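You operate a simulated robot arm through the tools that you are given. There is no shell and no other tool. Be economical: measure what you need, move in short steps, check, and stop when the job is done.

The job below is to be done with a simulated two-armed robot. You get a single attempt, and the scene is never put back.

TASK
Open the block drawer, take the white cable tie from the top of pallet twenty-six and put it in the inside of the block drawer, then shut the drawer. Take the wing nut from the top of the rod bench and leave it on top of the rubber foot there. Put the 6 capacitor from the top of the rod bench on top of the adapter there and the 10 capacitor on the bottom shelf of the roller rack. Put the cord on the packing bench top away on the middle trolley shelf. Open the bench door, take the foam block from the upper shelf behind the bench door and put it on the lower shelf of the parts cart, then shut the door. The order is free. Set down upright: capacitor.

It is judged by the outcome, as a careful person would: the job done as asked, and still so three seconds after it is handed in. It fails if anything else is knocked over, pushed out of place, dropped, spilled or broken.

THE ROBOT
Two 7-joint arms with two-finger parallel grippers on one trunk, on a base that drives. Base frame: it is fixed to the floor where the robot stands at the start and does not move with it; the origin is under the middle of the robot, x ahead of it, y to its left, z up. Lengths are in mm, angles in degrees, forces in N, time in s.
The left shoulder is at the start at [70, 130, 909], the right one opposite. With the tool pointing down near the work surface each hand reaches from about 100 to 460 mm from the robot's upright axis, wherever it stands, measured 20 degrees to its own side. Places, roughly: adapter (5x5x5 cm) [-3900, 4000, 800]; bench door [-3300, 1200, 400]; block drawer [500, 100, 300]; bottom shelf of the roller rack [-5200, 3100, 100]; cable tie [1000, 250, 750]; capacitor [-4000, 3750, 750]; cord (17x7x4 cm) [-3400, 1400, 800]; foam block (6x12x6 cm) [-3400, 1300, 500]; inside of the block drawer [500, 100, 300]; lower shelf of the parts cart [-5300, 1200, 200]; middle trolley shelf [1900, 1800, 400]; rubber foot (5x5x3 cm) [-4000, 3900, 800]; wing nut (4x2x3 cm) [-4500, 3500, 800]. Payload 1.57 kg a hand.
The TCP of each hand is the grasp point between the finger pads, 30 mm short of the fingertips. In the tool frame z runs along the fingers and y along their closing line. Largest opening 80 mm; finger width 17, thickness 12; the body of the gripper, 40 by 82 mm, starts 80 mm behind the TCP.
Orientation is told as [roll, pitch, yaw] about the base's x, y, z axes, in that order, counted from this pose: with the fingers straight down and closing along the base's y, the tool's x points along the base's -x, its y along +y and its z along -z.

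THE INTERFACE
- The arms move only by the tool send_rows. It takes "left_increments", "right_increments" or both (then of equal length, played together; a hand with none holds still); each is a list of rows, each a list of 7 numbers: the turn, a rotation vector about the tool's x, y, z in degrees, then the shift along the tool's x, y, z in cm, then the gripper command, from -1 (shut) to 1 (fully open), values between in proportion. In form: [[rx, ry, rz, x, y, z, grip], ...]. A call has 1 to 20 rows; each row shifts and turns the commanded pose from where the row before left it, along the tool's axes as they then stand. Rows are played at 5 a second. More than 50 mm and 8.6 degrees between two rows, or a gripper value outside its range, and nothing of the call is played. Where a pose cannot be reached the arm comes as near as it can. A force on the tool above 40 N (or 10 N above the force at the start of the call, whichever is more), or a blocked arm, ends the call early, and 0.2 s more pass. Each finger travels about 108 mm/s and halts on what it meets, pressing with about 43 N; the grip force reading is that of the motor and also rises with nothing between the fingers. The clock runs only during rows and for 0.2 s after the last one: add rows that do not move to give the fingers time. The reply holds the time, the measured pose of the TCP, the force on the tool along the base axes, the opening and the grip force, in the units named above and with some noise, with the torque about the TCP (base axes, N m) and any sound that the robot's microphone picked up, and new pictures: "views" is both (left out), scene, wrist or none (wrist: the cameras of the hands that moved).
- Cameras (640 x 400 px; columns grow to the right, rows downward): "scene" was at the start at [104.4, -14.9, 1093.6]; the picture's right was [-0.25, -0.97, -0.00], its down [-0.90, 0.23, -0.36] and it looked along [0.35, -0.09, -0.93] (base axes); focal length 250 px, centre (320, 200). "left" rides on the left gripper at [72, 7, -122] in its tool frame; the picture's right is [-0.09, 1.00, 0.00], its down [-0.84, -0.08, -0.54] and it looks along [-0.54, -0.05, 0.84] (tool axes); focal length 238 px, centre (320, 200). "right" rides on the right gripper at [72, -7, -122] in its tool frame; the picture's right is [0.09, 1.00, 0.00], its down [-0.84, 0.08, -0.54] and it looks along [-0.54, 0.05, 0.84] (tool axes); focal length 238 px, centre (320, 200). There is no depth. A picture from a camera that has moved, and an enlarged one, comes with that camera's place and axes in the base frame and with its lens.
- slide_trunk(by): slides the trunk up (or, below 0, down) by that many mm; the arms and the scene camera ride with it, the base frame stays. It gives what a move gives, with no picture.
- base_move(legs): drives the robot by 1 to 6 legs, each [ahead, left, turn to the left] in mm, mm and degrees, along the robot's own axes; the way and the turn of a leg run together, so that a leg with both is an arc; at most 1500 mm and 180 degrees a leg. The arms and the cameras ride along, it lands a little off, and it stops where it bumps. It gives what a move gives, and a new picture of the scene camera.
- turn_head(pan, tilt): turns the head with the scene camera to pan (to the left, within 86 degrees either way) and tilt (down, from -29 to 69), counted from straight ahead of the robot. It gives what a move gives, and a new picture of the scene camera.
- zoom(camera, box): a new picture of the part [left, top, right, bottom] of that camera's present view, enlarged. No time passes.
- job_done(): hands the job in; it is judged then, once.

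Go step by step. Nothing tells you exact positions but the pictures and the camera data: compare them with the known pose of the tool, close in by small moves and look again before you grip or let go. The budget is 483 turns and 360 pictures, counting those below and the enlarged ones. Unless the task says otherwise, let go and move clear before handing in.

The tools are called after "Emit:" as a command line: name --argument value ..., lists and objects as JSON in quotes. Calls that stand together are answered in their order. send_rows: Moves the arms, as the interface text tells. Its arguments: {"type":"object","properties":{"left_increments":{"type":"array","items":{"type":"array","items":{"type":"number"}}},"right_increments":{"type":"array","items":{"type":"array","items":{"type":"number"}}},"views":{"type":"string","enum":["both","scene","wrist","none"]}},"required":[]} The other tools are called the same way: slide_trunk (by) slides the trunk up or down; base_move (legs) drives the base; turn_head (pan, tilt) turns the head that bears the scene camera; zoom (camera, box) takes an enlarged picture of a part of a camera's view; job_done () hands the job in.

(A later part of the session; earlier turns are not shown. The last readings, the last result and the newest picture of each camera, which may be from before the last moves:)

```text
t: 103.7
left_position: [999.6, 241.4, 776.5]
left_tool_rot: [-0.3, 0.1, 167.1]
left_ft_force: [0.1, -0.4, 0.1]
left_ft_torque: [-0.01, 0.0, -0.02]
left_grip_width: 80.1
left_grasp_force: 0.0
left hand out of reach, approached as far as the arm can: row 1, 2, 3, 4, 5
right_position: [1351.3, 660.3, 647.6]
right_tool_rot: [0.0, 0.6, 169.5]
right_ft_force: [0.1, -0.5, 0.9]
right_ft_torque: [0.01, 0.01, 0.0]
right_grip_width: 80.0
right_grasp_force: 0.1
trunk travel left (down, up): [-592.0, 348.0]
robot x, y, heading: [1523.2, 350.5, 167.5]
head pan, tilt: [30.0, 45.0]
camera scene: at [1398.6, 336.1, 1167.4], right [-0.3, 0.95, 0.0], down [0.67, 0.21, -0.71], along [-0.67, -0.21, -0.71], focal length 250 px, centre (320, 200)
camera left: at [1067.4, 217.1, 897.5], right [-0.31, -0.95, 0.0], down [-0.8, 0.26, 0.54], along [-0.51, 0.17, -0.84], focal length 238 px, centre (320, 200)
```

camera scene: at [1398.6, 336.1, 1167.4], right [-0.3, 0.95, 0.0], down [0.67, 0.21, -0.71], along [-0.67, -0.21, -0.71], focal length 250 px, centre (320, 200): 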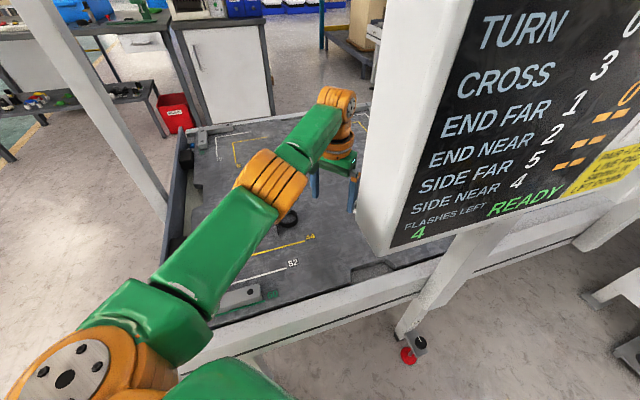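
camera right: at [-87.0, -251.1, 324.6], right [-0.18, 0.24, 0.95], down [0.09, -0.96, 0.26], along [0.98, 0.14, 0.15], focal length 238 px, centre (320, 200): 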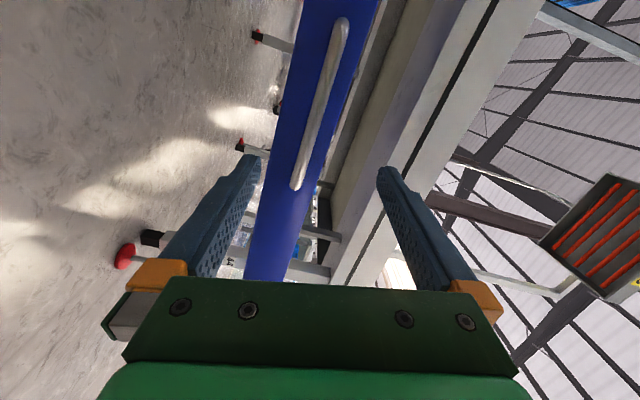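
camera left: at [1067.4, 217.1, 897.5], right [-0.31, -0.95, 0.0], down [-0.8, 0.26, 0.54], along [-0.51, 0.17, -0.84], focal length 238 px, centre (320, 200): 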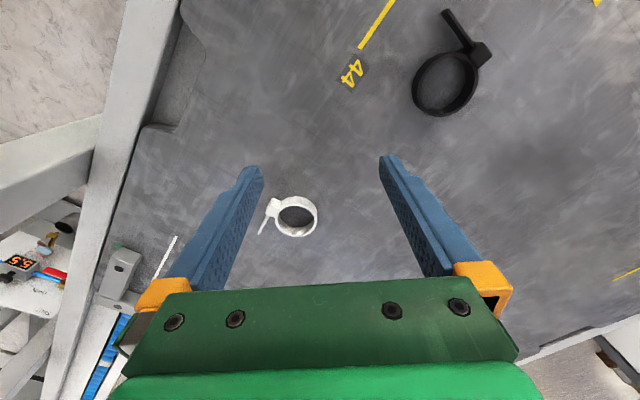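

Vertical is out of reach, but this view gives the layout: head and tail lie toward one side. I'll restore the tilt and yaw the tool about −31° so it closes along the head–ring line.

Emit:
send_rows --left_increments '[[0, -6, 0, 0, 0, 0, 1], [0, -6, 0, 0, 0, 0, 1], [0, -6, 0, 0, 0, 0, 1], [0, -6, 0, 0, 0, 0, 1], [0, -5.5, 0, 0, 0, 0, 1], [3.83, 0, 6.74, 0, 0, 0, 1], [3.83, 0, 6.74, 0, 0, 0, 1], [3.83, 0, 6.74, 0, 0, 0, 1], [3.83, 0, 6.74, 0, 0, 0, 1], [0, 0, 0, 0, 0, 0, 1]]'

```text
t: 105.9
left_position: [1000.1, 240.3, 776.4]
left_tool_rot: [-0.3, -29.7, 136.1]
left_ft_force: [0.1, -0.4, 0.2]
left_ft_torque: [0.0, 0.01, 0.01]
left_grip_width: 80.2
left_grasp_force: 0.1
right_position: [1351.2, 658.8, 649.4]
right_tool_rot: [-0.1, 0.5, 169.5]
right_ft_force: [-0.5, 1.0, 0.4]
right_ft_torque: [0.03, -0.01, 0.02]
right_grip_width: 79.9
right_grasp_force: 0.1
trunk travel left (down, up): [-592.0, 348.0]
robot x, y, heading: [1526.1, 352.6, 167.5]
head pan, tilt: [30.0, 45.0]
camera scene: at [1398.8, 336.0, 1167.4], right [-0.3, 0.95, 0.0], down [0.67, 0.21, -0.71], along [-0.67, -0.21, -0.71], focal length 250 px, centre (320, 200)
camera left: at [1082.9, 149.8, 845.6], right [-0.75, -0.66, 0.04], down [-0.28, 0.37, 0.89], along [-0.6, 0.65, -0.46], focal length 238 px, centre (320, 200)
```

scene: 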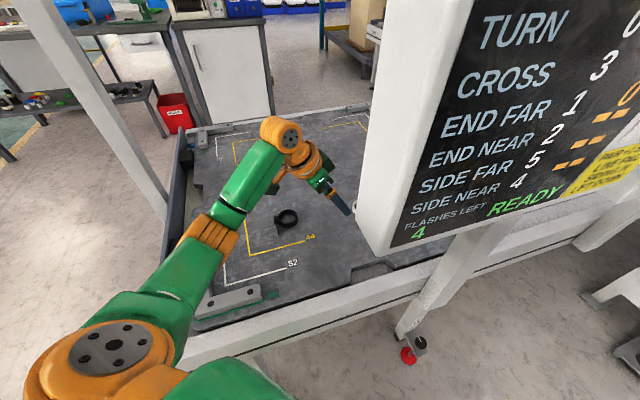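
left: 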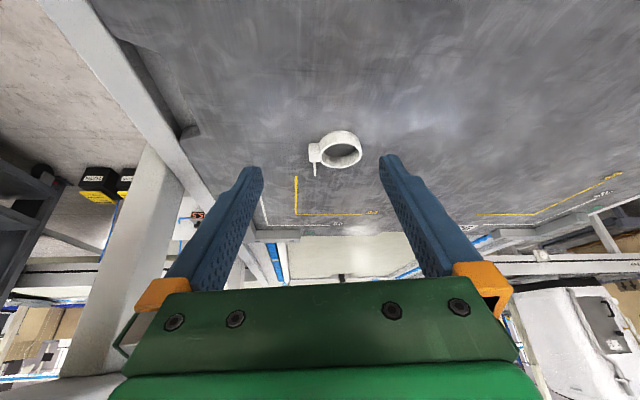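

Emit:
send_rows --left_increments '[[0, 0, 0, -2.67, 0.48, 1.52, 1], [0, 0, 0, -2.67, 0.48, 1.52, 1], [0, 0, 0, -2.67, 0.48, 1.52, 1], [0, 0, 0, 0, 0, 0, 1]]' --views "none"

Emit:
slide_trunk --by -70

Emit:
zoom --camera "left" --box '[160, 50, 480, 250]'

```text
t: 106.9
left_position: [923.2, 296.6, 775.6]
left_tool_rot: [-0.3, -29.9, 136.1]
left_ft_force: [-0.4, -0.4, 0.1]
left_ft_torque: [0.0, 0.02, -0.04]
left_grip_width: 80.0
left_grasp_force: 0.1
right_position: [1351.1, 658.0, 647.8]
right_tool_rot: [-0.1, 0.6, 169.5]
right_ft_force: [0.1, 0.6, 0.1]
right_ft_torque: [0.04, 0.01, 0.01]
right_grip_width: 80.1
right_grasp_force: 0.1
trunk travel left (down, up): [-592.0, 348.0]
robot x, y, heading: [1525.5, 348.8, 167.4]
head pan, tilt: [30.0, 45.0]
```

```text
t: 108.0
left_position: [923.2, 296.5, 706.2]
left_tool_rot: [-0.3, -29.8, 136.2]
left_ft_force: [0.2, -1.1, 0.2]
left_ft_torque: [0.01, 0.0, -0.01]
left_grip_width: 80.1
left_grasp_force: 0.1
right_position: [1352.0, 659.9, 577.7]
right_tool_rot: [-0.1, 0.6, 169.6]
right_ft_force: [0.1, -0.1, 0.4]
right_ft_torque: [0.02, 0.0, -0.04]
right_grip_width: 79.9
right_grasp_force: 0.0
trunk travel left (down, up): [-522.0, 418.0]
robot x, y, heading: [1520.8, 346.1, 168.1]
head pan, tilt: [30.0, 45.0]
```

```text
2.00 times, centred on (320, 150) of left
camera zoom: at [1006.2, 205.7, 775.7], right [-0.75, -0.66, 0.04], down [-0.28, 0.37, 0.89], along [-0.6, 0.65, -0.46], focal length 477 px, centre (320, 300)
```

zoom: 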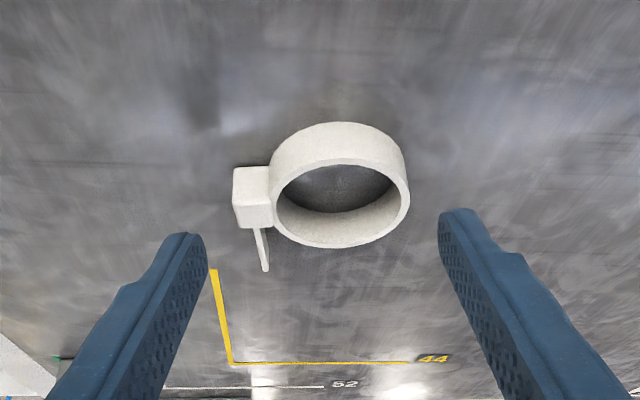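

Emit:
slide_trunk --by -20

Emit:
zoom --camera "left" --box '[160, 50, 480, 250]'

```text
t: 108.6
left_position: [923.4, 296.7, 686.0]
left_tool_rot: [-0.2, -29.6, 136.2]
left_ft_force: [0.4, 0.4, 0.2]
left_ft_torque: [0.04, -0.02, 0.02]
left_grip_width: 79.8
left_grasp_force: 0.0
right_position: [1351.1, 660.5, 557.9]
right_tool_rot: [-0.2, 0.6, 169.5]
right_ft_force: [-0.2, 0.3, 0.2]
right_ft_torque: [0.05, 0.0, -0.02]
right_grip_width: 80.2
right_grasp_force: 0.0
trunk travel left (down, up): [-502.0, 438.0]
robot x, y, heading: [1522.1, 349.2, 167.5]
head pan, tilt: [30.0, 45.0]
```

```text
2.00 times, centred on (320, 150) of left
camera zoom: at [1006.2, 205.7, 755.7], right [-0.75, -0.66, 0.04], down [-0.28, 0.37, 0.89], along [-0.6, 0.65, -0.46], focal length 477 px, centre (320, 300)
```

zoom: 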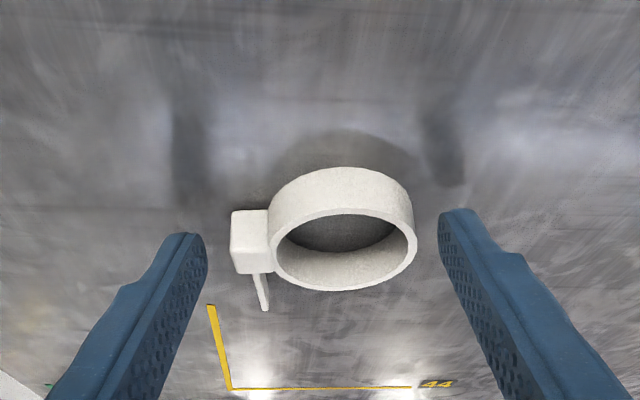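

Emit:
send_rows --left_increments '[[0, 0, 0, 0.17, 0, 0.3, 1], [0, 0, 0, 0.05, 0, 0.09, 1], [0, 0, 0, 0, 0, 0, 0.5], [0, 0, 0, 0, 0, 0, 0.3], [0, 0, 0, 0, 0, 0, -1], [0, 0, 0, 0, 0, 0, -1], [0, 0, 0, 0, 0, 0, -1]]' --views "none"

Emit:
zoom --camera "left" --box '[160, 50, 480, 250]'

```text
t: 110.2
left_position: [923.3, 297.1, 681.4]
left_tool_rot: [-0.3, -29.7, 136.1]
left_ft_force: [0.1, 0.8, 0.0]
left_ft_torque: [0.0, 0.0, 0.0]
left_grip_width: 12.2
left_grasp_force: 29.0
right_position: [1351.0, 660.3, 558.3]
right_tool_rot: [0.0, 0.6, 169.5]
right_ft_force: [-0.5, 0.5, -1.0]
right_ft_torque: [0.0, 0.0, -0.02]
right_grip_width: 80.1
right_grasp_force: 0.1
trunk travel left (down, up): [-502.0, 438.0]
robot x, y, heading: [1523.8, 348.7, 167.6]
head pan, tilt: [30.0, 45.0]
```

```text
2.00 times, centred on (320, 150) of left
camera zoom: at [1006.4, 205.8, 751.2], right [-0.75, -0.66, 0.04], down [-0.28, 0.37, 0.89], along [-0.6, 0.65, -0.46], focal length 477 px, centre (320, 300)
```

zoom: 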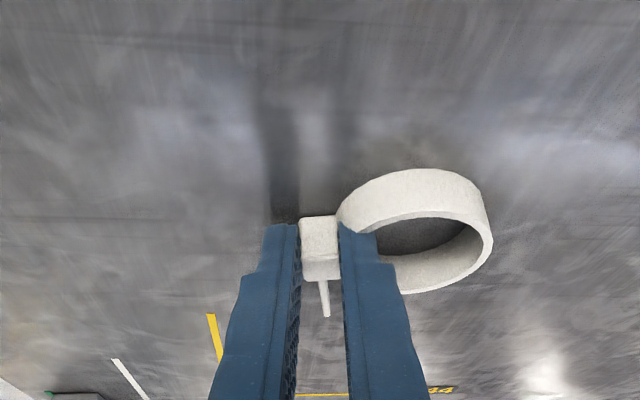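

The collision body is evidently just the head, which is now held (12 mm). I lift and check.

Emit:
slide_trunk --by 100

Emit:
zoom --camera "left" --box '[0, 0, 640, 400]'

```text
t: 111.6
left_position: [922.8, 296.9, 780.4]
left_tool_rot: [-0.3, -29.8, 136.2]
left_ft_force: [-0.4, 0.1, -0.8]
left_ft_torque: [0.02, 0.0, 0.01]
left_grip_width: 12.2
left_grasp_force: 29.6
right_position: [1349.8, 660.0, 658.6]
right_tool_rot: [-0.2, 0.5, 169.4]
right_ft_force: [-0.5, -0.1, 0.0]
right_ft_torque: [0.02, -0.02, 0.02]
right_grip_width: 79.8
right_grasp_force: 0.0
trunk travel left (down, up): [-602.0, 338.0]
robot x, y, heading: [1524.8, 349.4, 167.7]
head pan, tilt: [30.0, 45.0]
```

```text
1.00 times, centred on (320, 200) of left (not enlarged: the box is as wide or as high as the picture)
camera zoom: at [1006.2, 205.9, 851.0], right [-0.75, -0.66, 0.04], down [-0.28, 0.37, 0.89], along [-0.6, 0.65, -0.46], focal length 238 px, centre (320, 200)
```

zoom: 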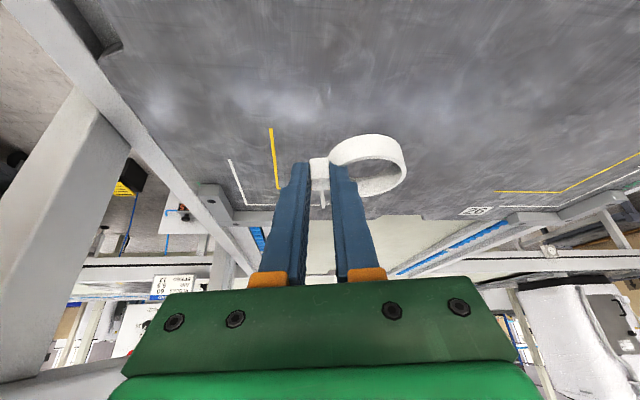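

The tie is held by its head. I back away from the bench and tuck the arm.

Emit:
base_move --legs '[[-360, 0, 0]]'

Emit:
send_rows --left_increments '[[0, 0, 0, 2.79, -1.93, -1.59, -1], [0, 0, 0, 2.79, -1.93, -1.59, -1], [0, 0, 0, 2.79, -1.93, -1.59, -1], [0, 0, 0, 2.79, -1.93, -1.59, -1], [0, 0, 0, 2.79, -1.93, -1.59, -1], [0, 0, 0, 2.79, -1.93, -1.59, -1], [0, 0, 0, 2.79, -1.93, -1.59, -1], [0, 0, 0, 0, 0, 0, -1]]'

```text
t: 113.9
left_position: [1275.8, 217.4, 780.4]
left_tool_rot: [-0.3, -29.8, 136.5]
left_ft_force: [0.6, 0.5, 0.5]
left_ft_torque: [-0.01, 0.02, -0.01]
left_grip_width: 12.0
left_grasp_force: 29.3
right_position: [1700.9, 581.5, 657.7]
right_tool_rot: [-0.1, 0.6, 169.7]
right_ft_force: [0.0, 0.4, 1.0]
right_ft_torque: [0.03, 0.0, 0.01]
right_grip_width: 80.2
right_grasp_force: 0.1
trunk travel left (down, up): [-602.0, 338.0]
robot x, y, heading: [1878.2, 275.9, 167.9]
head pan, tilt: [30.0, 45.0]
camera scene: at [1750.5, 258.8, 1177.4], right [-0.31, 0.95, 0.0], down [0.67, 0.22, -0.71], along [-0.67, -0.22, -0.71], focal length 250 px, centre (320, 200)
```

scene: 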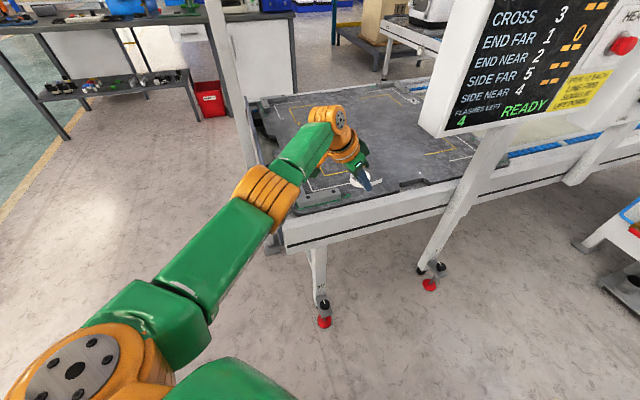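

```text
t: 115.7
left_position: [1523.5, 159.8, 782.4]
left_tool_rot: [-0.4, -29.6, 136.6]
left_ft_force: [0.2, -0.3, -0.8]
left_ft_torque: [-0.03, -0.02, 0.02]
left_grip_width: 12.3
left_grasp_force: 29.3
left hand out of reach, approached as far as the arm can: row 7
right_position: [1700.7, 581.6, 658.7]
right_tool_rot: [-0.1, 0.6, 169.7]
right_ft_force: [-0.1, -0.3, 0.4]
right_ft_torque: [-0.04, 0.0, -0.03]
right_grip_width: 80.1
right_grasp_force: 0.0
trunk travel left (down, up): [-602.0, 338.0]
robot x, y, heading: [1878.8, 275.2, 168.0]
head pan, tilt: [30.0, 45.0]
camera scene: at [1750.2, 259.0, 1177.4], right [-0.31, 0.95, 0.0], down [0.67, 0.22, -0.71], along [-0.67, -0.22, -0.71], focal length 250 px, centre (320, 200)
camera left: at [1606.8, 68.1, 852.7], right [-0.75, -0.67, 0.04], down [-0.28, 0.37, 0.89], along [-0.6, 0.65, -0.46], focal length 238 px, centre (320, 200)
```

scene: 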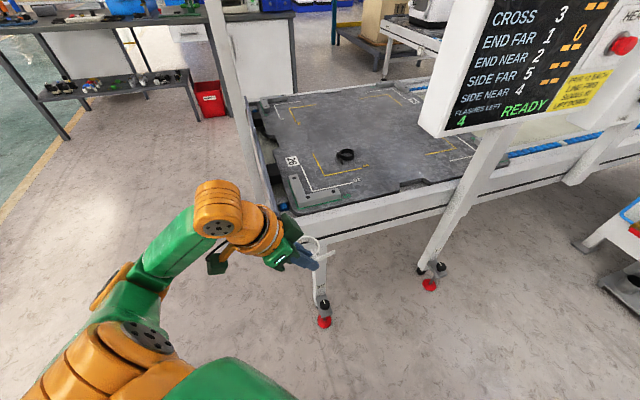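
left: 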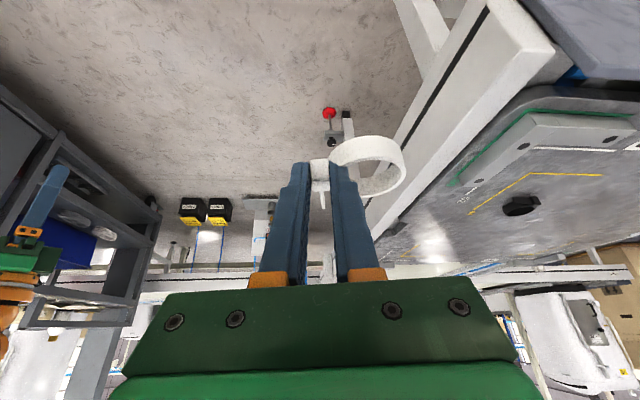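

Emit:
base_move --legs '[[0, 0, -131], [0, -400, 0], [-1150, 0, 0], [-1100, 0, 0]]'

Emit:
turn_head --pan 45 --tilt 35

```text
t: 134.4
left_position: [427.3, -1020.4, 783.6]
left_tool_rot: [-0.3, -29.7, 5.4]
left_ft_force: [0.7, -1.1, -0.1]
left_ft_torque: [-0.03, 0.01, 0.03]
left_grip_width: 12.4
left_grasp_force: 28.9
right_position: [627.7, -1431.0, 658.3]
right_tool_rot: [0.0, 0.6, 38.8]
right_ft_force: [0.1, 1.3, 0.6]
right_ft_torque: [-0.01, -0.01, 0.0]
right_grip_width: 80.1
right_grasp_force: 0.2
trunk travel left (down, up): [-602.0, 338.0]
robot x, y, heading: [282.0, -1359.7, 36.8]
head pan, tilt: [30.0, 45.0]
camera scene: at [353.6, -1257.8, 1177.4], right [0.92, -0.39, 0.0], down [-0.28, -0.65, -0.71], along [0.28, 0.65, -0.71], focal length 250 px, centre (320, 200)
```

scene: 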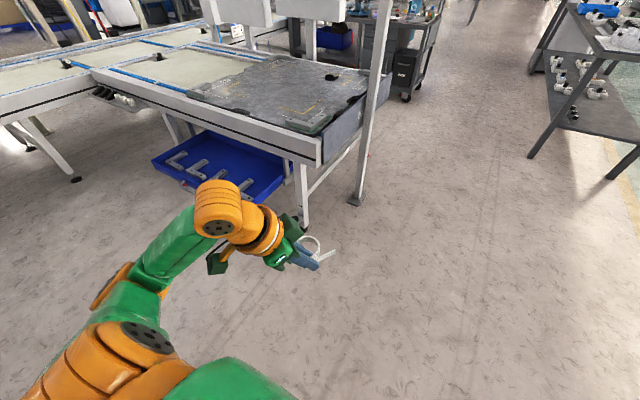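

```text
t: 135.1
left_position: [427.6, -1021.5, 782.6]
left_tool_rot: [-0.4, -29.6, 5.4]
left_ft_force: [-1.1, -0.9, 0.3]
left_ft_torque: [0.04, -0.01, 0.01]
left_grip_width: 12.5
left_grasp_force: 29.3
right_position: [629.2, -1433.1, 658.1]
right_tool_rot: [-0.1, 0.6, 38.7]
right_ft_force: [-0.8, -0.1, 0.1]
right_ft_torque: [0.04, 0.02, -0.01]
right_grip_width: 79.8
right_grasp_force: 0.0
trunk travel left (down, up): [-602.0, 338.0]
robot x, y, heading: [279.9, -1360.4, 36.7]
head pan, tilt: [45.0, 35.0]
camera scene: at [334.3, -1245.4, 1192.2], right [0.99, -0.14, 0.0], down [-0.08, -0.57, -0.82], along [0.12, 0.81, -0.57], focal length 250 px, centre (320, 200)
```

scene: 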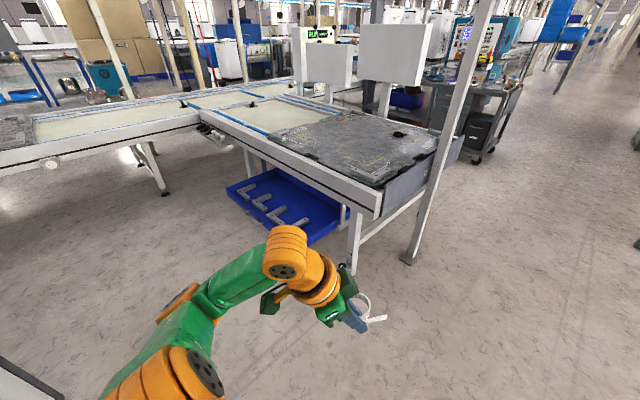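

Emit:
base_move --legs '[[0, 880, 0], [250, 0, 0]]'

Emit:
turn_head --pan 10 --tilt 50

```text
t: 141.1
left_position: [116.1, -183.8, 782.6]
left_tool_rot: [-0.3, -29.7, 5.4]
left_ft_force: [0.2, 0.3, 0.0]
left_ft_torque: [0.0, -0.01, 0.01]
left_grip_width: 12.3
left_grasp_force: 29.3
right_position: [319.3, -596.7, 658.8]
right_tool_rot: [-0.2, 0.7, 38.7]
right_ft_force: [0.2, 0.2, 0.6]
right_ft_torque: [-0.02, 0.01, 0.01]
right_grip_width: 79.9
right_grasp_force: 0.0
trunk travel left (down, up): [-602.0, 338.0]
robot x, y, heading: [-29.2, -525.7, 36.8]
head pan, tilt: [45.0, 35.0]
camera scene: at [24.3, -410.2, 1192.3], right [0.99, -0.14, 0.0], down [-0.08, -0.57, -0.82], along [0.12, 0.81, -0.57], focal length 250 px, centre (320, 200)
```

scene: 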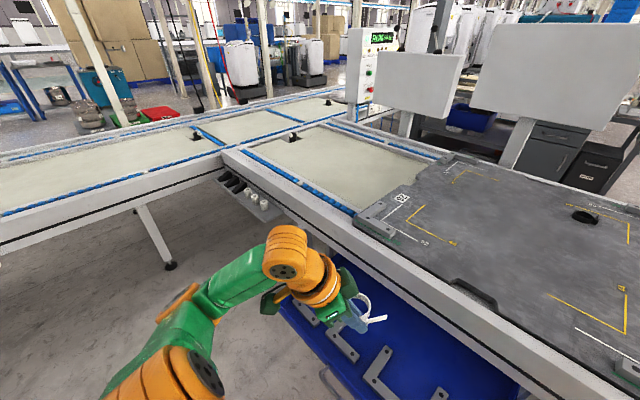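

```text
t: 142.1
left_position: [117.0, -184.5, 782.5]
left_tool_rot: [-0.3, -29.6, 5.5]
left_ft_force: [0.9, -0.2, 0.3]
left_ft_torque: [-0.02, -0.01, -0.03]
left_grip_width: 12.2
left_grasp_force: 29.2
right_position: [318.0, -596.0, 659.9]
right_tool_rot: [-0.1, 0.5, 38.8]
right_ft_force: [1.1, -0.7, -0.4]
right_ft_torque: [0.01, 0.0, -0.04]
right_grip_width: 80.2
right_grasp_force: 0.0
trunk travel left (down, up): [-602.0, 338.0]
robot x, y, heading: [-27.1, -526.1, 36.8]
head pan, tilt: [10.0, 50.0]
camera scene: at [64.4, -441.0, 1170.6], right [0.73, -0.68, 0.0], down [-0.52, -0.56, -0.64], along [0.44, 0.47, -0.77], focal length 250 px, centre (320, 200)
```

scene: 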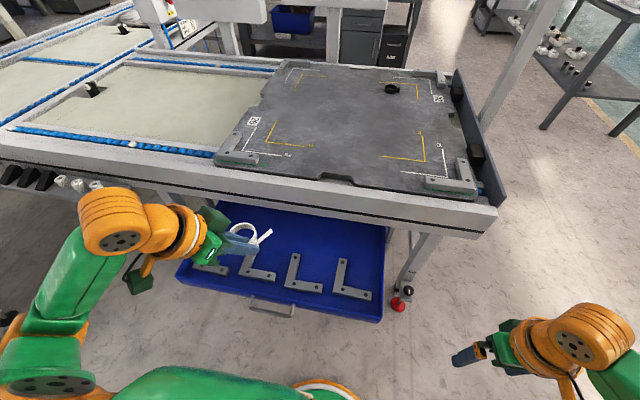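

Emit:
slide_trunk --by -340

Emit:
base_move --legs '[[70, 0, 0]]'

Emit:
zoom --camera "left" --box '[0, 0, 640, 400]'

```text
t: 145.4
left_position: [117.0, -184.2, 443.0]
left_tool_rot: [-0.4, -29.6, 5.5]
left_ft_force: [-0.6, 0.8, -0.3]
left_ft_torque: [0.01, 0.0, -0.01]
left_grip_width: 12.3
left_grasp_force: 28.7
right_position: [319.0, -595.7, 319.2]
right_tool_rot: [-0.2, 0.6, 38.8]
right_ft_force: [-0.4, 0.4, 0.1]
right_ft_torque: [-0.03, 0.0, -0.03]
right_grip_width: 80.3
right_grasp_force: 0.0
trunk travel left (down, up): [-262.0, 678.0]
robot x, y, heading: [-33.0, -524.5, 36.7]
head pan, tilt: [10.0, 50.0]
```

```text
t: 146.4
left_position: [172.4, -141.7, 442.4]
left_tool_rot: [-0.4, -29.7, 5.5]
left_ft_force: [0.9, -0.7, -0.3]
left_ft_torque: [-0.01, -0.02, 0.01]
left_grip_width: 12.4
left_grasp_force: 29.3
right_position: [375.2, -553.4, 319.3]
right_tool_rot: [-0.1, 0.6, 38.7]
right_ft_force: [0.2, 0.2, 0.0]
right_ft_torque: [-0.02, -0.01, -0.02]
right_grip_width: 80.1
right_grasp_force: 0.0
trunk travel left (down, up): [-262.0, 678.0]
robot x, y, heading: [24.2, -484.5, 37.2]
head pan, tilt: [10.0, 50.0]
camera scene: at [120.3, -399.2, 830.5], right [0.73, -0.68, 0.0], down [-0.52, -0.56, -0.64], along [0.44, 0.47, -0.77], focal length 250 px, centre (320, 200)
```

scene: 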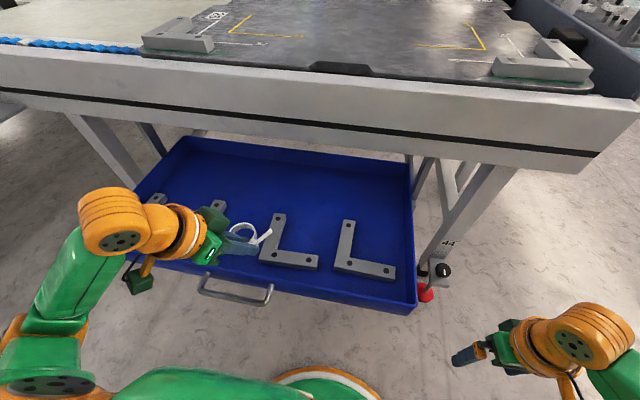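

```text
1.00 times, centred on (320, 200) of left (not enlarged: the box is as wide or as high as the picture)
camera zoom: at [48.3, -147.8, 512.7], right [-0.01, 1.0, 0.04], down [0.46, -0.03, 0.89], along [0.89, 0.03, -0.46], focal length 238 px, centre (320, 200)
```

zoom: 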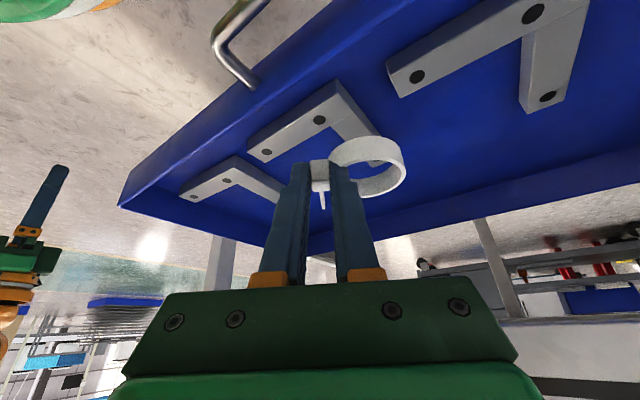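

Emit:
base_move --legs '[[0, 100, 0]]'

Emit:
send_rows --left_increments '[[0, 0, 0, -3.1, 0.87, 1.76, -1], [0, 0, 0, -3.1, 0.87, 1.76, -1], [0, 0, 0, -3.1, 0.87, 1.76, -1], [0, 0, 0, -3.1, 0.87, 1.76, -1], [0, 0, 0, -3.1, 0.87, 1.76, -1], [0, 0, 0, 0, 0, 0, -1]]'

```text
t: 147.6
left_position: [112.1, -62.7, 442.6]
left_tool_rot: [-0.4, -29.7, 5.4]
left_ft_force: [-0.4, 0.3, 0.1]
left_ft_torque: [0.0, 0.02, 0.03]
left_grip_width: 12.2
left_grasp_force: 29.5
right_position: [314.5, -475.0, 317.9]
right_tool_rot: [-0.2, 0.6, 38.8]
right_ft_force: [1.4, 0.1, 0.2]
right_ft_torque: [-0.03, 0.02, -0.04]
right_grip_width: 79.8
right_grasp_force: 0.0
trunk travel left (down, up): [-262.0, 678.0]
robot x, y, heading: [-30.1, -404.7, 36.8]
head pan, tilt: [10.0, 50.0]
camera scene: at [60.3, -319.4, 830.5], right [0.73, -0.68, 0.0], down [-0.52, -0.56, -0.64], along [0.44, 0.47, -0.77], focal length 250 px, centre (320, 200)
```

scene: 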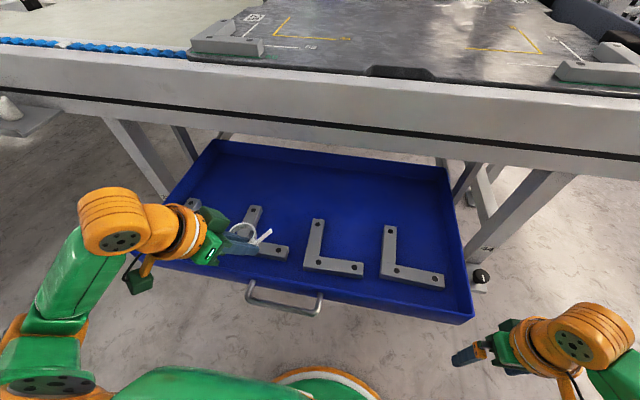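

```text
t: 149.0
left_position: [285.1, -3.8, 445.0]
left_tool_rot: [-0.3, -29.7, 5.4]
left_ft_force: [0.1, -0.2, -0.6]
left_ft_torque: [0.0, 0.0, -0.03]
left_grip_width: 12.1
left_grasp_force: 29.2
right_position: [315.1, -474.2, 318.8]
right_tool_rot: [-0.1, 0.6, 38.8]
right_ft_force: [0.3, -0.3, 0.1]
right_ft_torque: [-0.01, -0.03, -0.02]
right_grip_width: 79.9
right_grasp_force: 0.0
trunk travel left (down, up): [-262.0, 678.0]
robot x, y, heading: [-34.7, -403.5, 37.0]
head pan, tilt: [10.0, 50.0]
camera scene: at [60.5, -319.5, 830.5], right [0.73, -0.68, 0.0], down [-0.52, -0.56, -0.64], along [0.44, 0.47, -0.77], focal length 250 px, centre (320, 200)
camera left: at [162.3, -9.0, 514.9], right [-0.01, 1.0, 0.04], down [0.46, -0.03, 0.89], along [0.89, 0.03, -0.46], focal length 238 px, centre (320, 200)
```

scene: 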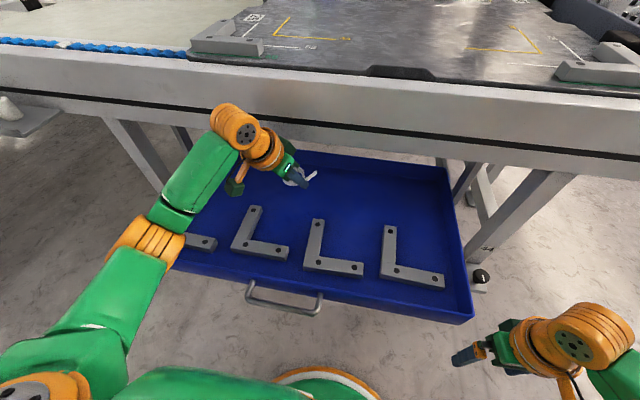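
left: 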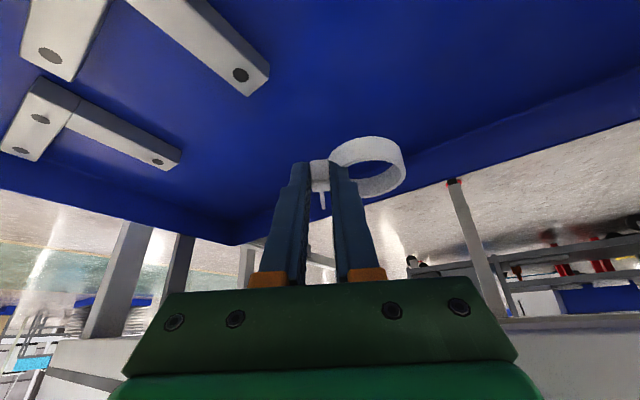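

Emit:
slide_trunk --by -80

Emit:
zoom --camera "left" --box '[160, 50, 480, 250]'

```text
t: 150.2
left_position: [286.2, -3.9, 364.6]
left_tool_rot: [-0.3, -29.7, 5.6]
left_ft_force: [0.0, 0.0, 0.6]
left_ft_torque: [0.01, 0.0, 0.0]
left_grip_width: 12.4
left_grasp_force: 29.2
right_position: [315.5, -474.9, 238.1]
right_tool_rot: [-0.1, 0.6, 38.8]
right_ft_force: [-0.3, -0.6, -0.5]
right_ft_torque: [0.02, 0.01, -0.02]
right_grip_width: 79.9
right_grasp_force: 0.0
trunk travel left (down, up): [-182.0, 758.0]
robot x, y, heading: [-31.9, -404.9, 36.9]
head pan, tilt: [10.0, 50.0]
```

```text
2.00 times, centred on (320, 150) of left
camera zoom: at [161.9, -9.0, 434.8], right [-0.01, 1.0, 0.04], down [0.46, -0.03, 0.89], along [0.89, 0.03, -0.46], focal length 477 px, centre (320, 300)
```

zoom: 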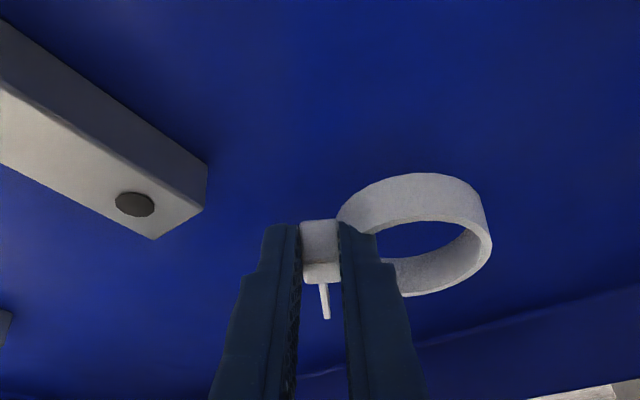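

Emit:
send_rows --left_increments '[[0, 0, 0, 0.25, 0, 0.43, -1], [0, 0, 0, 0.25, 0, 0.43, -1], [0, 0, 0, 0.25, 0, 0.43, -1], [0, 0, 0, 0, 0, 0, -1]]' --views "none"

Emit:
zoom --camera "left" --box '[160, 50, 480, 250]'

```text
t: 151.2
left_position: [285.5, -4.7, 349.2]
left_tool_rot: [-0.3, -29.7, 5.6]
left_ft_force: [0.2, -0.4, -1.0]
left_ft_torque: [-0.03, 0.01, 0.02]
left_grip_width: 11.9
left_grasp_force: 29.5
right_position: [315.7, -474.7, 239.4]
right_tool_rot: [0.0, 0.6, 38.8]
right_ft_force: [0.8, -0.6, 0.1]
right_ft_torque: [0.0, 0.0, 0.01]
right_grip_width: 80.1
right_grasp_force: 0.0
trunk travel left (down, up): [-182.0, 758.0]
robot x, y, heading: [-31.6, -406.3, 37.1]
head pan, tilt: [10.0, 50.0]
```

```text
2.00 times, centred on (320, 150) of left
camera zoom: at [161.6, -9.6, 419.3], right [-0.01, 1.0, 0.04], down [0.46, -0.03, 0.89], along [0.89, 0.03, -0.46], focal length 477 px, centre (320, 300)
```

zoom: 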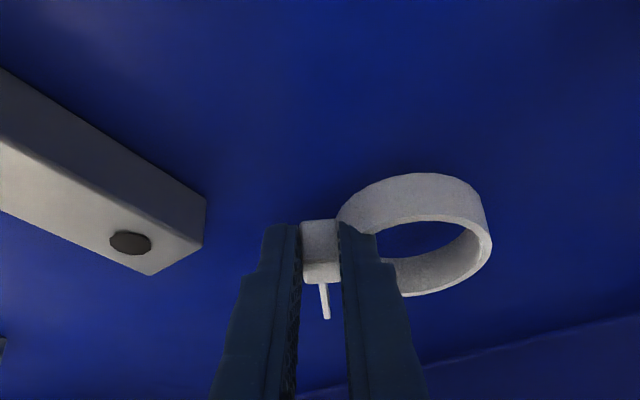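

Emit:
send_rows --left_increments '[[0, 0, 0, 0.25, 0, 0.43, -1], [0, 0, 0, 0.25, 0, 0.43, -1], [0, 0, 0, 0.25, 0, 0.43, -1], [0, 0, 0, 0.25, 0, 0.43, -1], [0, 0, 0, 0, 0, 0, -1]]' --views "none"

Emit:
zoom --camera "left" --box '[160, 50, 480, 250]'

```text
t: 152.4
left_position: [288.2, -3.8, 338.2]
left_tool_rot: [0.2, -30.9, 5.4]
left_ft_force: [-1.1, 1.4, 24.5]
left_ft_torque: [-0.02, -0.21, 0.1]
left_grip_width: 12.3
left_grasp_force: 29.8
right_position: [315.4, -475.5, 239.4]
right_tool_rot: [0.1, 0.3, 38.8]
right_ft_force: [0.0, -0.5, -0.2]
right_ft_torque: [0.02, 0.0, 0.02]
right_grip_width: 79.9
right_grasp_force: 0.0
trunk travel left (down, up): [-182.0, 758.0]
robot x, y, heading: [-33.0, -406.0, 36.9]
head pan, tilt: [10.0, 50.0]
stopped in row 5 (left hand): the force on the tool passed its limit at 41 N (the readings are from after the stop); the commanded pose is now the measured one
```

```text
2.00 times, centred on (320, 150) of left
camera zoom: at [161.8, -10.0, 405.6], right [-0.02, 1.0, 0.05], down [0.45, -0.04, 0.89], along [0.9, 0.04, -0.44], focal length 477 px, centre (320, 300)
```

zoom: 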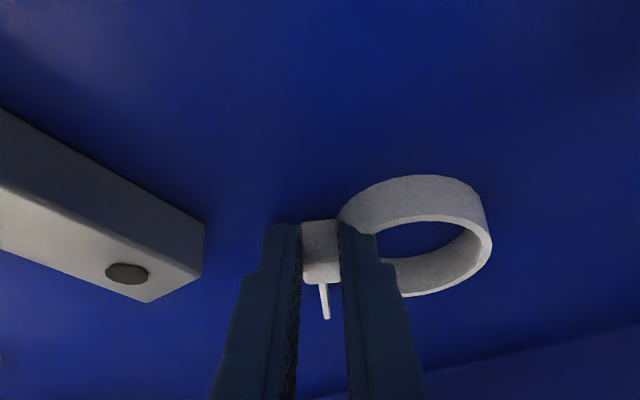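

Contact with the tray floor. I release and lift clear.

Emit:
send_rows --left_increments '[[0, 0, 0, -0.08, 0, -0.13, -1], [0, 0, 0, 0, 0, 0, -0.4], [0, 0, 0, 0, 0, 0, 0.0], [0, 0, 0, 0, 0, 0, 0.0], [0, 0, 0, 0, 0, -3, 0.0], [0, 0, 0, 0, 0, -4, 0.0], [0, 0, 0, 0, 0, -4, 0.0], [0, 0, 0, 0, 0, 0, 0.0]]'

```text
t: 154.2
left_position: [230.4, -8.5, 427.5]
left_tool_rot: [-0.2, -30.1, 5.7]
left_ft_force: [-0.1, -0.9, -0.1]
left_ft_torque: [-0.02, 0.0, 0.0]
left_grip_width: 39.9
left_grasp_force: 0.1
right_position: [315.5, -474.3, 239.7]
right_tool_rot: [-0.2, 0.6, 38.9]
right_ft_force: [0.9, -0.5, 0.8]
right_ft_torque: [-0.01, -0.01, -0.01]
right_grip_width: 79.8
right_grasp_force: 0.0
trunk travel left (down, up): [-182.0, 758.0]
robot x, y, heading: [-33.5, -406.0, 36.9]
head pan, tilt: [10.0, 50.0]
camera scene: at [60.3, -319.4, 750.5], right [0.73, -0.68, 0.0], down [-0.52, -0.56, -0.64], along [0.44, 0.47, -0.77], focal length 250 px, centre (320, 200)
camera left: at [106.6, -14.5, 497.6], right [-0.01, 1.0, 0.04], down [0.46, -0.03, 0.89], along [0.89, 0.03, -0.46], focal length 238 px, centre (320, 200)
```

scene: 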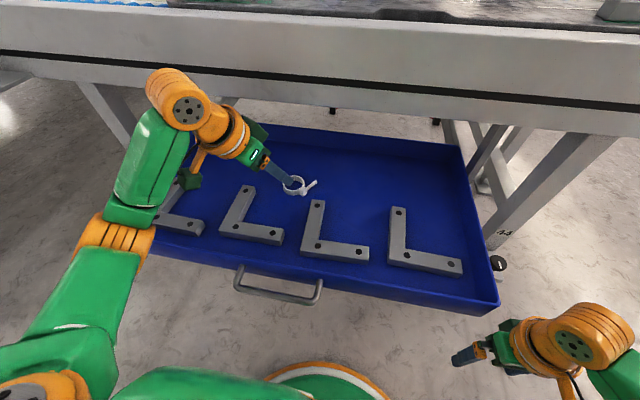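
left: 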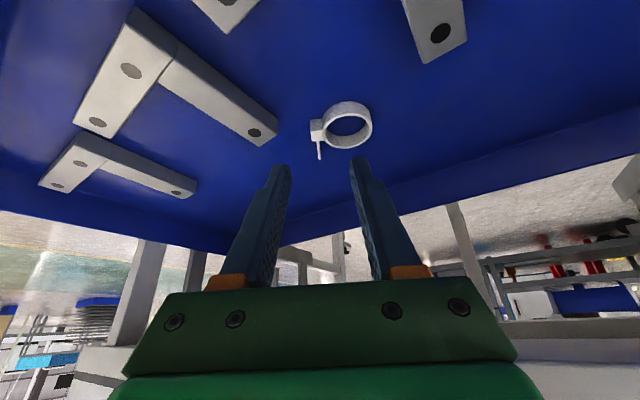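

The tie is in the drawer. Now I back off, set the right hand horizontal again, and re-grip the handle to push the drawer shut.

Emit:
base_move --legs '[[-320, 0, 0], [0, 355, 0]]'

Emit:
slide_trunk --by 105

Emit:
send_rows --right_increments '[[-4.9, -4.9, 4.9, 0, 0, 0, 1], [-4.9, -4.9, 4.9, 0, 0, 0, 1], [-4.9, -4.9, 4.9, 0, 0, 0, 1], [-4.9, -4.9, 4.9, 0, 0, 0, 1], [-4.9, -4.9, 4.9, 0, 0, 0, 1], [-4.9, -4.9, 4.9, 0, 0, 0, 1], [-4.9, -4.9, 4.9, 0, 0, 0, 1], [-4.9, -4.9, 4.9, 0, 0, 0, 1], [-4.9, -4.9, 4.9, 0, 0, 0, 1], [-4.9, -4.9, 4.9, 0, 0, 0, 1], [-4.9, -4.9, 4.9, 0, 0, 0, 1], [-4.9, -4.9, 4.9, 0, 0, 0, 1], [-4.9, -4.9, 4.9, 0, 0, 0, 1], [-4.9, -4.9, 4.9, 0, 0, 0, 1], [0, 0, 0, 0, 0, 3, 1], [0, 0, 0, 0, 0, 3, 1], [0, 0, 0, 0, 0, 3, 1], [0, 0, 0, 0, 0, 3, 1], [0, 0, 0, 0, 0, 0, 1]]'

```text
t: 158.2
left_position: [-236.9, 85.6, 428.1]
left_tool_rot: [-0.2, -30.2, 6.2]
left_ft_force: [-0.3, 0.5, -0.5]
left_ft_torque: [0.01, 0.04, 0.01]
left_grip_width: 40.2
left_grasp_force: 0.2
right_position: [-148.5, -379.6, 239.2]
right_tool_rot: [-0.1, 0.7, 39.4]
right_ft_force: [0.4, 0.6, 0.9]
right_ft_torque: [0.06, 0.02, 0.0]
right_grip_width: 80.3
right_grasp_force: 0.1
trunk travel left (down, up): [-182.0, 758.0]
robot x, y, heading: [-495.8, -311.1, 37.3]
head pan, tilt: [10.0, 50.0]
camera scene: at [-404.5, -227.2, 750.5], right [0.74, -0.68, 0.0], down [-0.52, -0.56, -0.64], along [0.43, 0.47, -0.77], focal length 250 px, centre (320, 200)
```

scene: 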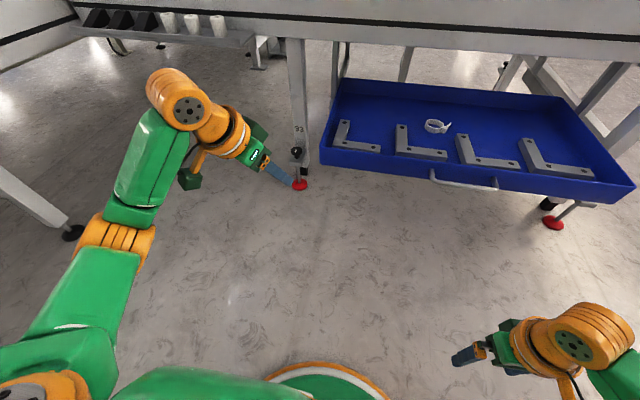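

```text
t: 159.6
left_position: [-236.4, 85.5, 534.1]
left_tool_rot: [-0.2, -30.2, 6.1]
left_ft_force: [0.5, -0.6, 0.0]
left_ft_torque: [-0.01, 0.01, -0.03]
left_grip_width: 40.3
left_grasp_force: 0.0
right_position: [-148.0, -380.5, 344.7]
right_tool_rot: [0.0, 0.6, 39.3]
right_ft_force: [-0.1, 0.5, 0.8]
right_ft_torque: [0.0, 0.0, 0.02]
right_grip_width: 80.1
right_grasp_force: 0.1
trunk travel left (down, up): [-287.0, 653.0]
robot x, y, heading: [-499.5, -312.9, 37.2]
head pan, tilt: [10.0, 50.0]
```

```text
t: 163.6
left_position: [-236.7, 85.1, 533.5]
left_tool_rot: [-0.2, -30.2, 6.1]
left_ft_force: [0.3, 0.1, -0.9]
left_ft_torque: [-0.02, 0.02, 0.02]
left_grip_width: 40.0
left_grasp_force: 0.0
right_position: [-56.3, -303.6, 341.8]
right_tool_rot: [88.6, -1.2, -49.8]
right_ft_force: [0.0, 0.2, 0.2]
right_ft_torque: [-0.02, 0.01, 0.02]
right_grip_width: 80.1
right_grasp_force: 0.1
trunk travel left (down, up): [-287.0, 653.0]
robot x, y, heading: [-498.2, -314.6, 37.3]
head pan, tilt: [10.0, 50.0]
camera scene: at [-404.5, -227.2, 855.5], right [0.74, -0.68, 0.0], down [-0.52, -0.56, -0.64], along [0.43, 0.47, -0.77], focal length 250 px, centre (320, 200)
camera right: at [-196.0, -326.2, 335.1], right [-0.05, 0.1, 0.99], down [0.13, -0.99, 0.11], along [0.99, 0.13, 0.04], focal length 238 px, centre (320, 200)
```

scene: 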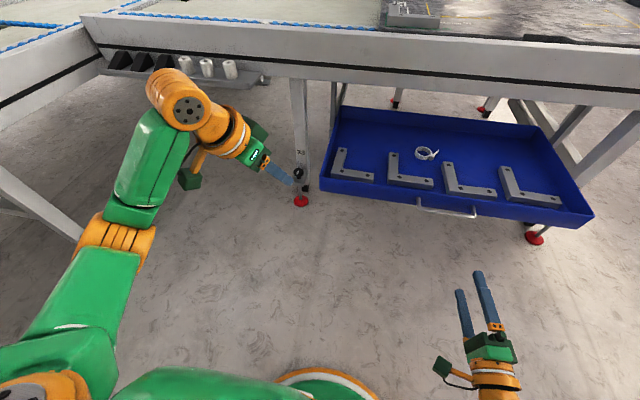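
right: 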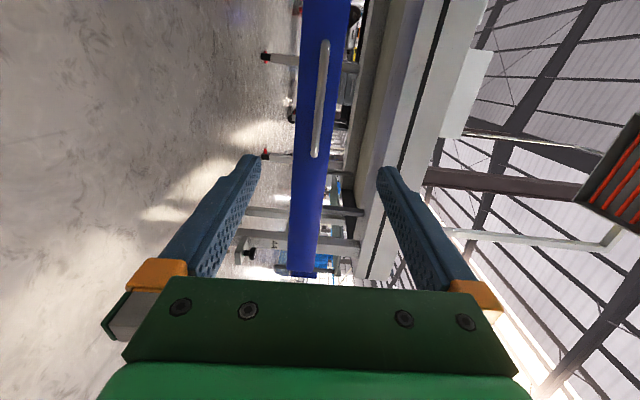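

Emit:
send_rows --left_increments '[[0, 0, 0, 3.4, -2.4, -1.94, 0], [0, 0, 0, 3.4, -2.4, -1.94, 0], [0, 0, 0, 3.4, -2.4, -1.94, 0], [0, 0, 0, 3.4, -2.4, -1.94, 0], [0, 0, 0, 3.4, -2.4, -1.94, 0], [0, 0, 0, 0, 0, 0, 0]]' --right_increments '[[0, 0, 0, 0, -0.1, 0, 1], [0, 0, 0, 0, -0.1, 0, 1], [0, 0, 0, 0, -0.1, 0, 1], [0, 0, 0, 0, -0.1, 0, 1], [0, 0, 0, 0, -0.1, 0, 1], [0, 0, 0, 0, 0, 0, 1]]' --views "none"

Emit:
base_move --legs '[[195, 0, 0]]'

Emit:
zoom --camera "right" --box '[0, 0, 640, 400]'

```text
t: 165.0
left_position: [-380.1, 1.2, 577.2]
left_tool_rot: [-0.2, -30.1, 6.1]
left_ft_force: [0.7, 0.5, -0.4]
left_ft_torque: [0.01, 0.0, 0.0]
left_grip_width: 40.1
left_grasp_force: 0.0
left hand out of reach, approached as far as the arm can: row 3, 4, 5
right_position: [-55.2, -303.5, 336.1]
right_tool_rot: [88.8, -0.9, -50.0]
right_ft_force: [-1.0, 0.7, 0.3]
right_ft_torque: [0.04, -0.01, 0.0]
right_grip_width: 80.1
right_grasp_force: 0.0
trunk travel left (down, up): [-287.0, 653.0]
robot x, y, heading: [-495.9, -314.1, 37.5]
head pan, tilt: [10.0, 50.0]
```

```text
t: 166.6
left_position: [-222.6, 120.0, 576.9]
left_tool_rot: [-0.3, -30.1, 6.0]
left_ft_force: [0.3, -0.2, 0.4]
left_ft_torque: [0.0, -0.02, -0.01]
left_grip_width: 40.0
left_grasp_force: 0.1
right_position: [99.6, -183.9, 335.0]
right_tool_rot: [88.8, -0.8, -49.9]
right_ft_force: [-0.5, 0.7, 0.3]
right_ft_torque: [0.03, 0.01, -0.04]
right_grip_width: 79.9
right_grasp_force: 0.0
trunk travel left (down, up): [-287.0, 653.0]
robot x, y, heading: [-342.0, -193.0, 37.5]
head pan, tilt: [10.0, 50.0]
camera scene: at [-248.3, -107.6, 855.5], right [0.74, -0.68, 0.0], down [-0.52, -0.56, -0.64], along [0.43, 0.47, -0.77], focal length 250 px, centre (320, 200)
```

scene: 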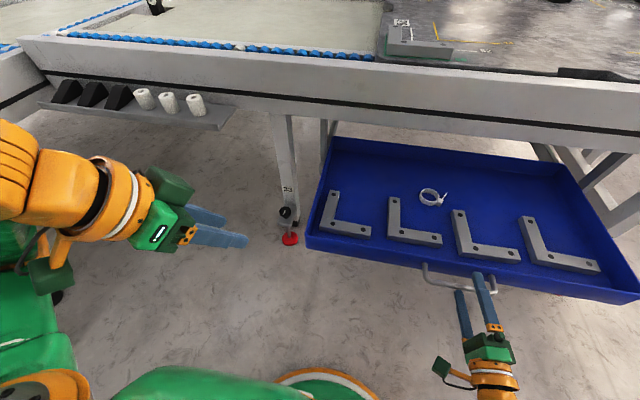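

```text
1.00 times, centred on (320, 200) of right (not enlarged: the box is as wide or as high as the picture)
camera zoom: at [-39.3, -206.9, 329.6], right [-0.05, 0.1, 0.99], down [0.12, -0.99, 0.1], along [0.99, 0.13, 0.04], focal length 238 px, centre (320, 200)
```

zoom: 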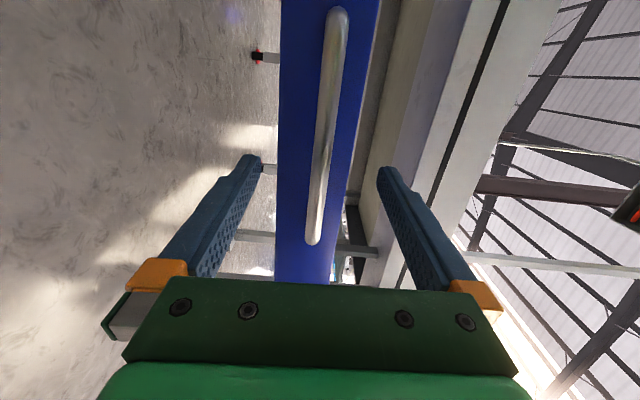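

Emit:
send_rows --left_increments '[[-3.83, 0, -6.74, 0, 0, 0, 0], [-3.83, 0, -6.74, 0, 0, 0, 0], [-3.83, 0, -6.74, 0, 0, 0, 0], [-3.83, 0, -6.74, 0, 0, 0, 0], [0, 6, 0, 0, 0, 0, 0], [0, 6, 0, 0, 0, 0, 0], [0, 6, 0, 0, 0, 0, 0], [0, 6, 0, 0, 0, 0, 0], [0, 6, 0, 0, 0, 0, 0], [0, 0, 0, 1, -3.4, 3, 0], [0, 0, 0, 1, -3.4, 3, 0], [0, 0, 0, 1, -3.4, 3, 0], [0, 0, 0, 1, -3.4, 3, 0], [0, 0, 0, 1, -3.4, 3, 0], [0, 0, 0, 1, -3.4, 3, 0], [0, 0, 0, 0, 0, 0, 0]]' --views "scene"

```text
t: 170.0
left_position: [-139.8, -71.0, 408.7]
left_tool_rot: [-0.4, 0.1, 36.8]
left_ft_force: [0.6, 0.5, 0.9]
left_ft_torque: [0.02, 0.01, -0.04]
left_grip_width: 40.0
left_grasp_force: 0.1
left hand out of reach, approached as far as the arm can: row 1, 2, 3
right_position: [99.8, -185.4, 336.7]
right_tool_rot: [88.7, -0.9, -49.8]
right_ft_force: [-0.1, 0.3, 0.5]
right_ft_torque: [0.02, 0.01, 0.03]
right_grip_width: 80.0
right_grasp_force: 0.1
trunk travel left (down, up): [-287.0, 653.0]
robot x, y, heading: [-338.3, -195.6, 37.3]
head pan, tilt: [10.0, 50.0]
camera scene: at [-248.4, -107.7, 855.5], right [0.74, -0.68, 0.0], down [-0.52, -0.56, -0.64], along [0.43, 0.47, -0.77], focal length 250 px, centre (320, 200)
```

scene: 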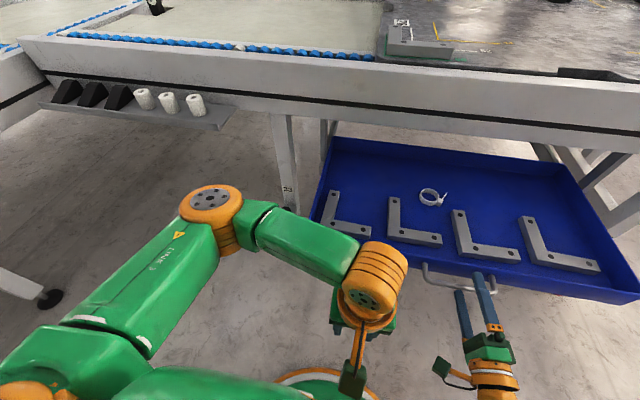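

Emit:
send_rows --left_increments '[[0, 0, 0, 0.4, 0, 3.7, 0], [0, 0, 0, 0.4, 0, 3.7, 0], [0, 0, 0, 0.4, 0, 3.7, 0], [0, 0, 0, 0, 0, 0, 0]]' --views "scene"

```text
t: 171.0
left_position: [-149.3, -77.0, 300.7]
left_tool_rot: [-0.4, 0.1, 36.9]
left_ft_force: [-0.2, -0.7, -0.1]
left_ft_torque: [-0.01, -0.02, -0.01]
left_grip_width: 40.1
left_grasp_force: 0.1
right_position: [98.8, -184.8, 335.7]
right_tool_rot: [88.6, -0.9, -49.8]
right_ft_force: [0.7, -0.4, 0.0]
right_ft_torque: [0.01, -0.03, 0.0]
right_grip_width: 80.0
right_grasp_force: 0.1
trunk travel left (down, up): [-287.0, 653.0]
robot x, y, heading: [-343.8, -195.3, 37.3]
head pan, tilt: [10.0, 50.0]
camera scene: at [-248.4, -107.7, 855.5], right [0.74, -0.68, 0.0], down [-0.52, -0.56, -0.64], along [0.43, 0.47, -0.77], focal length 250 px, centre (320, 200)
```

scene: 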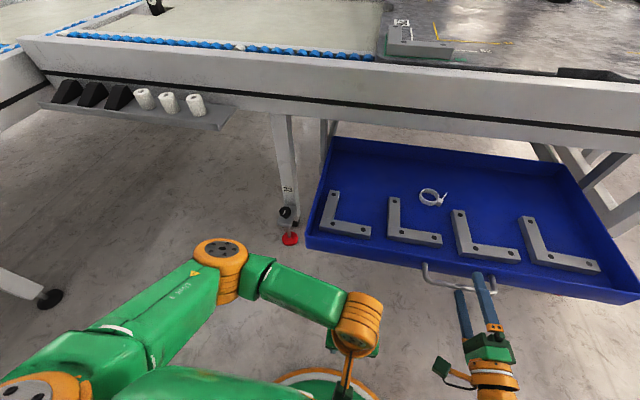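

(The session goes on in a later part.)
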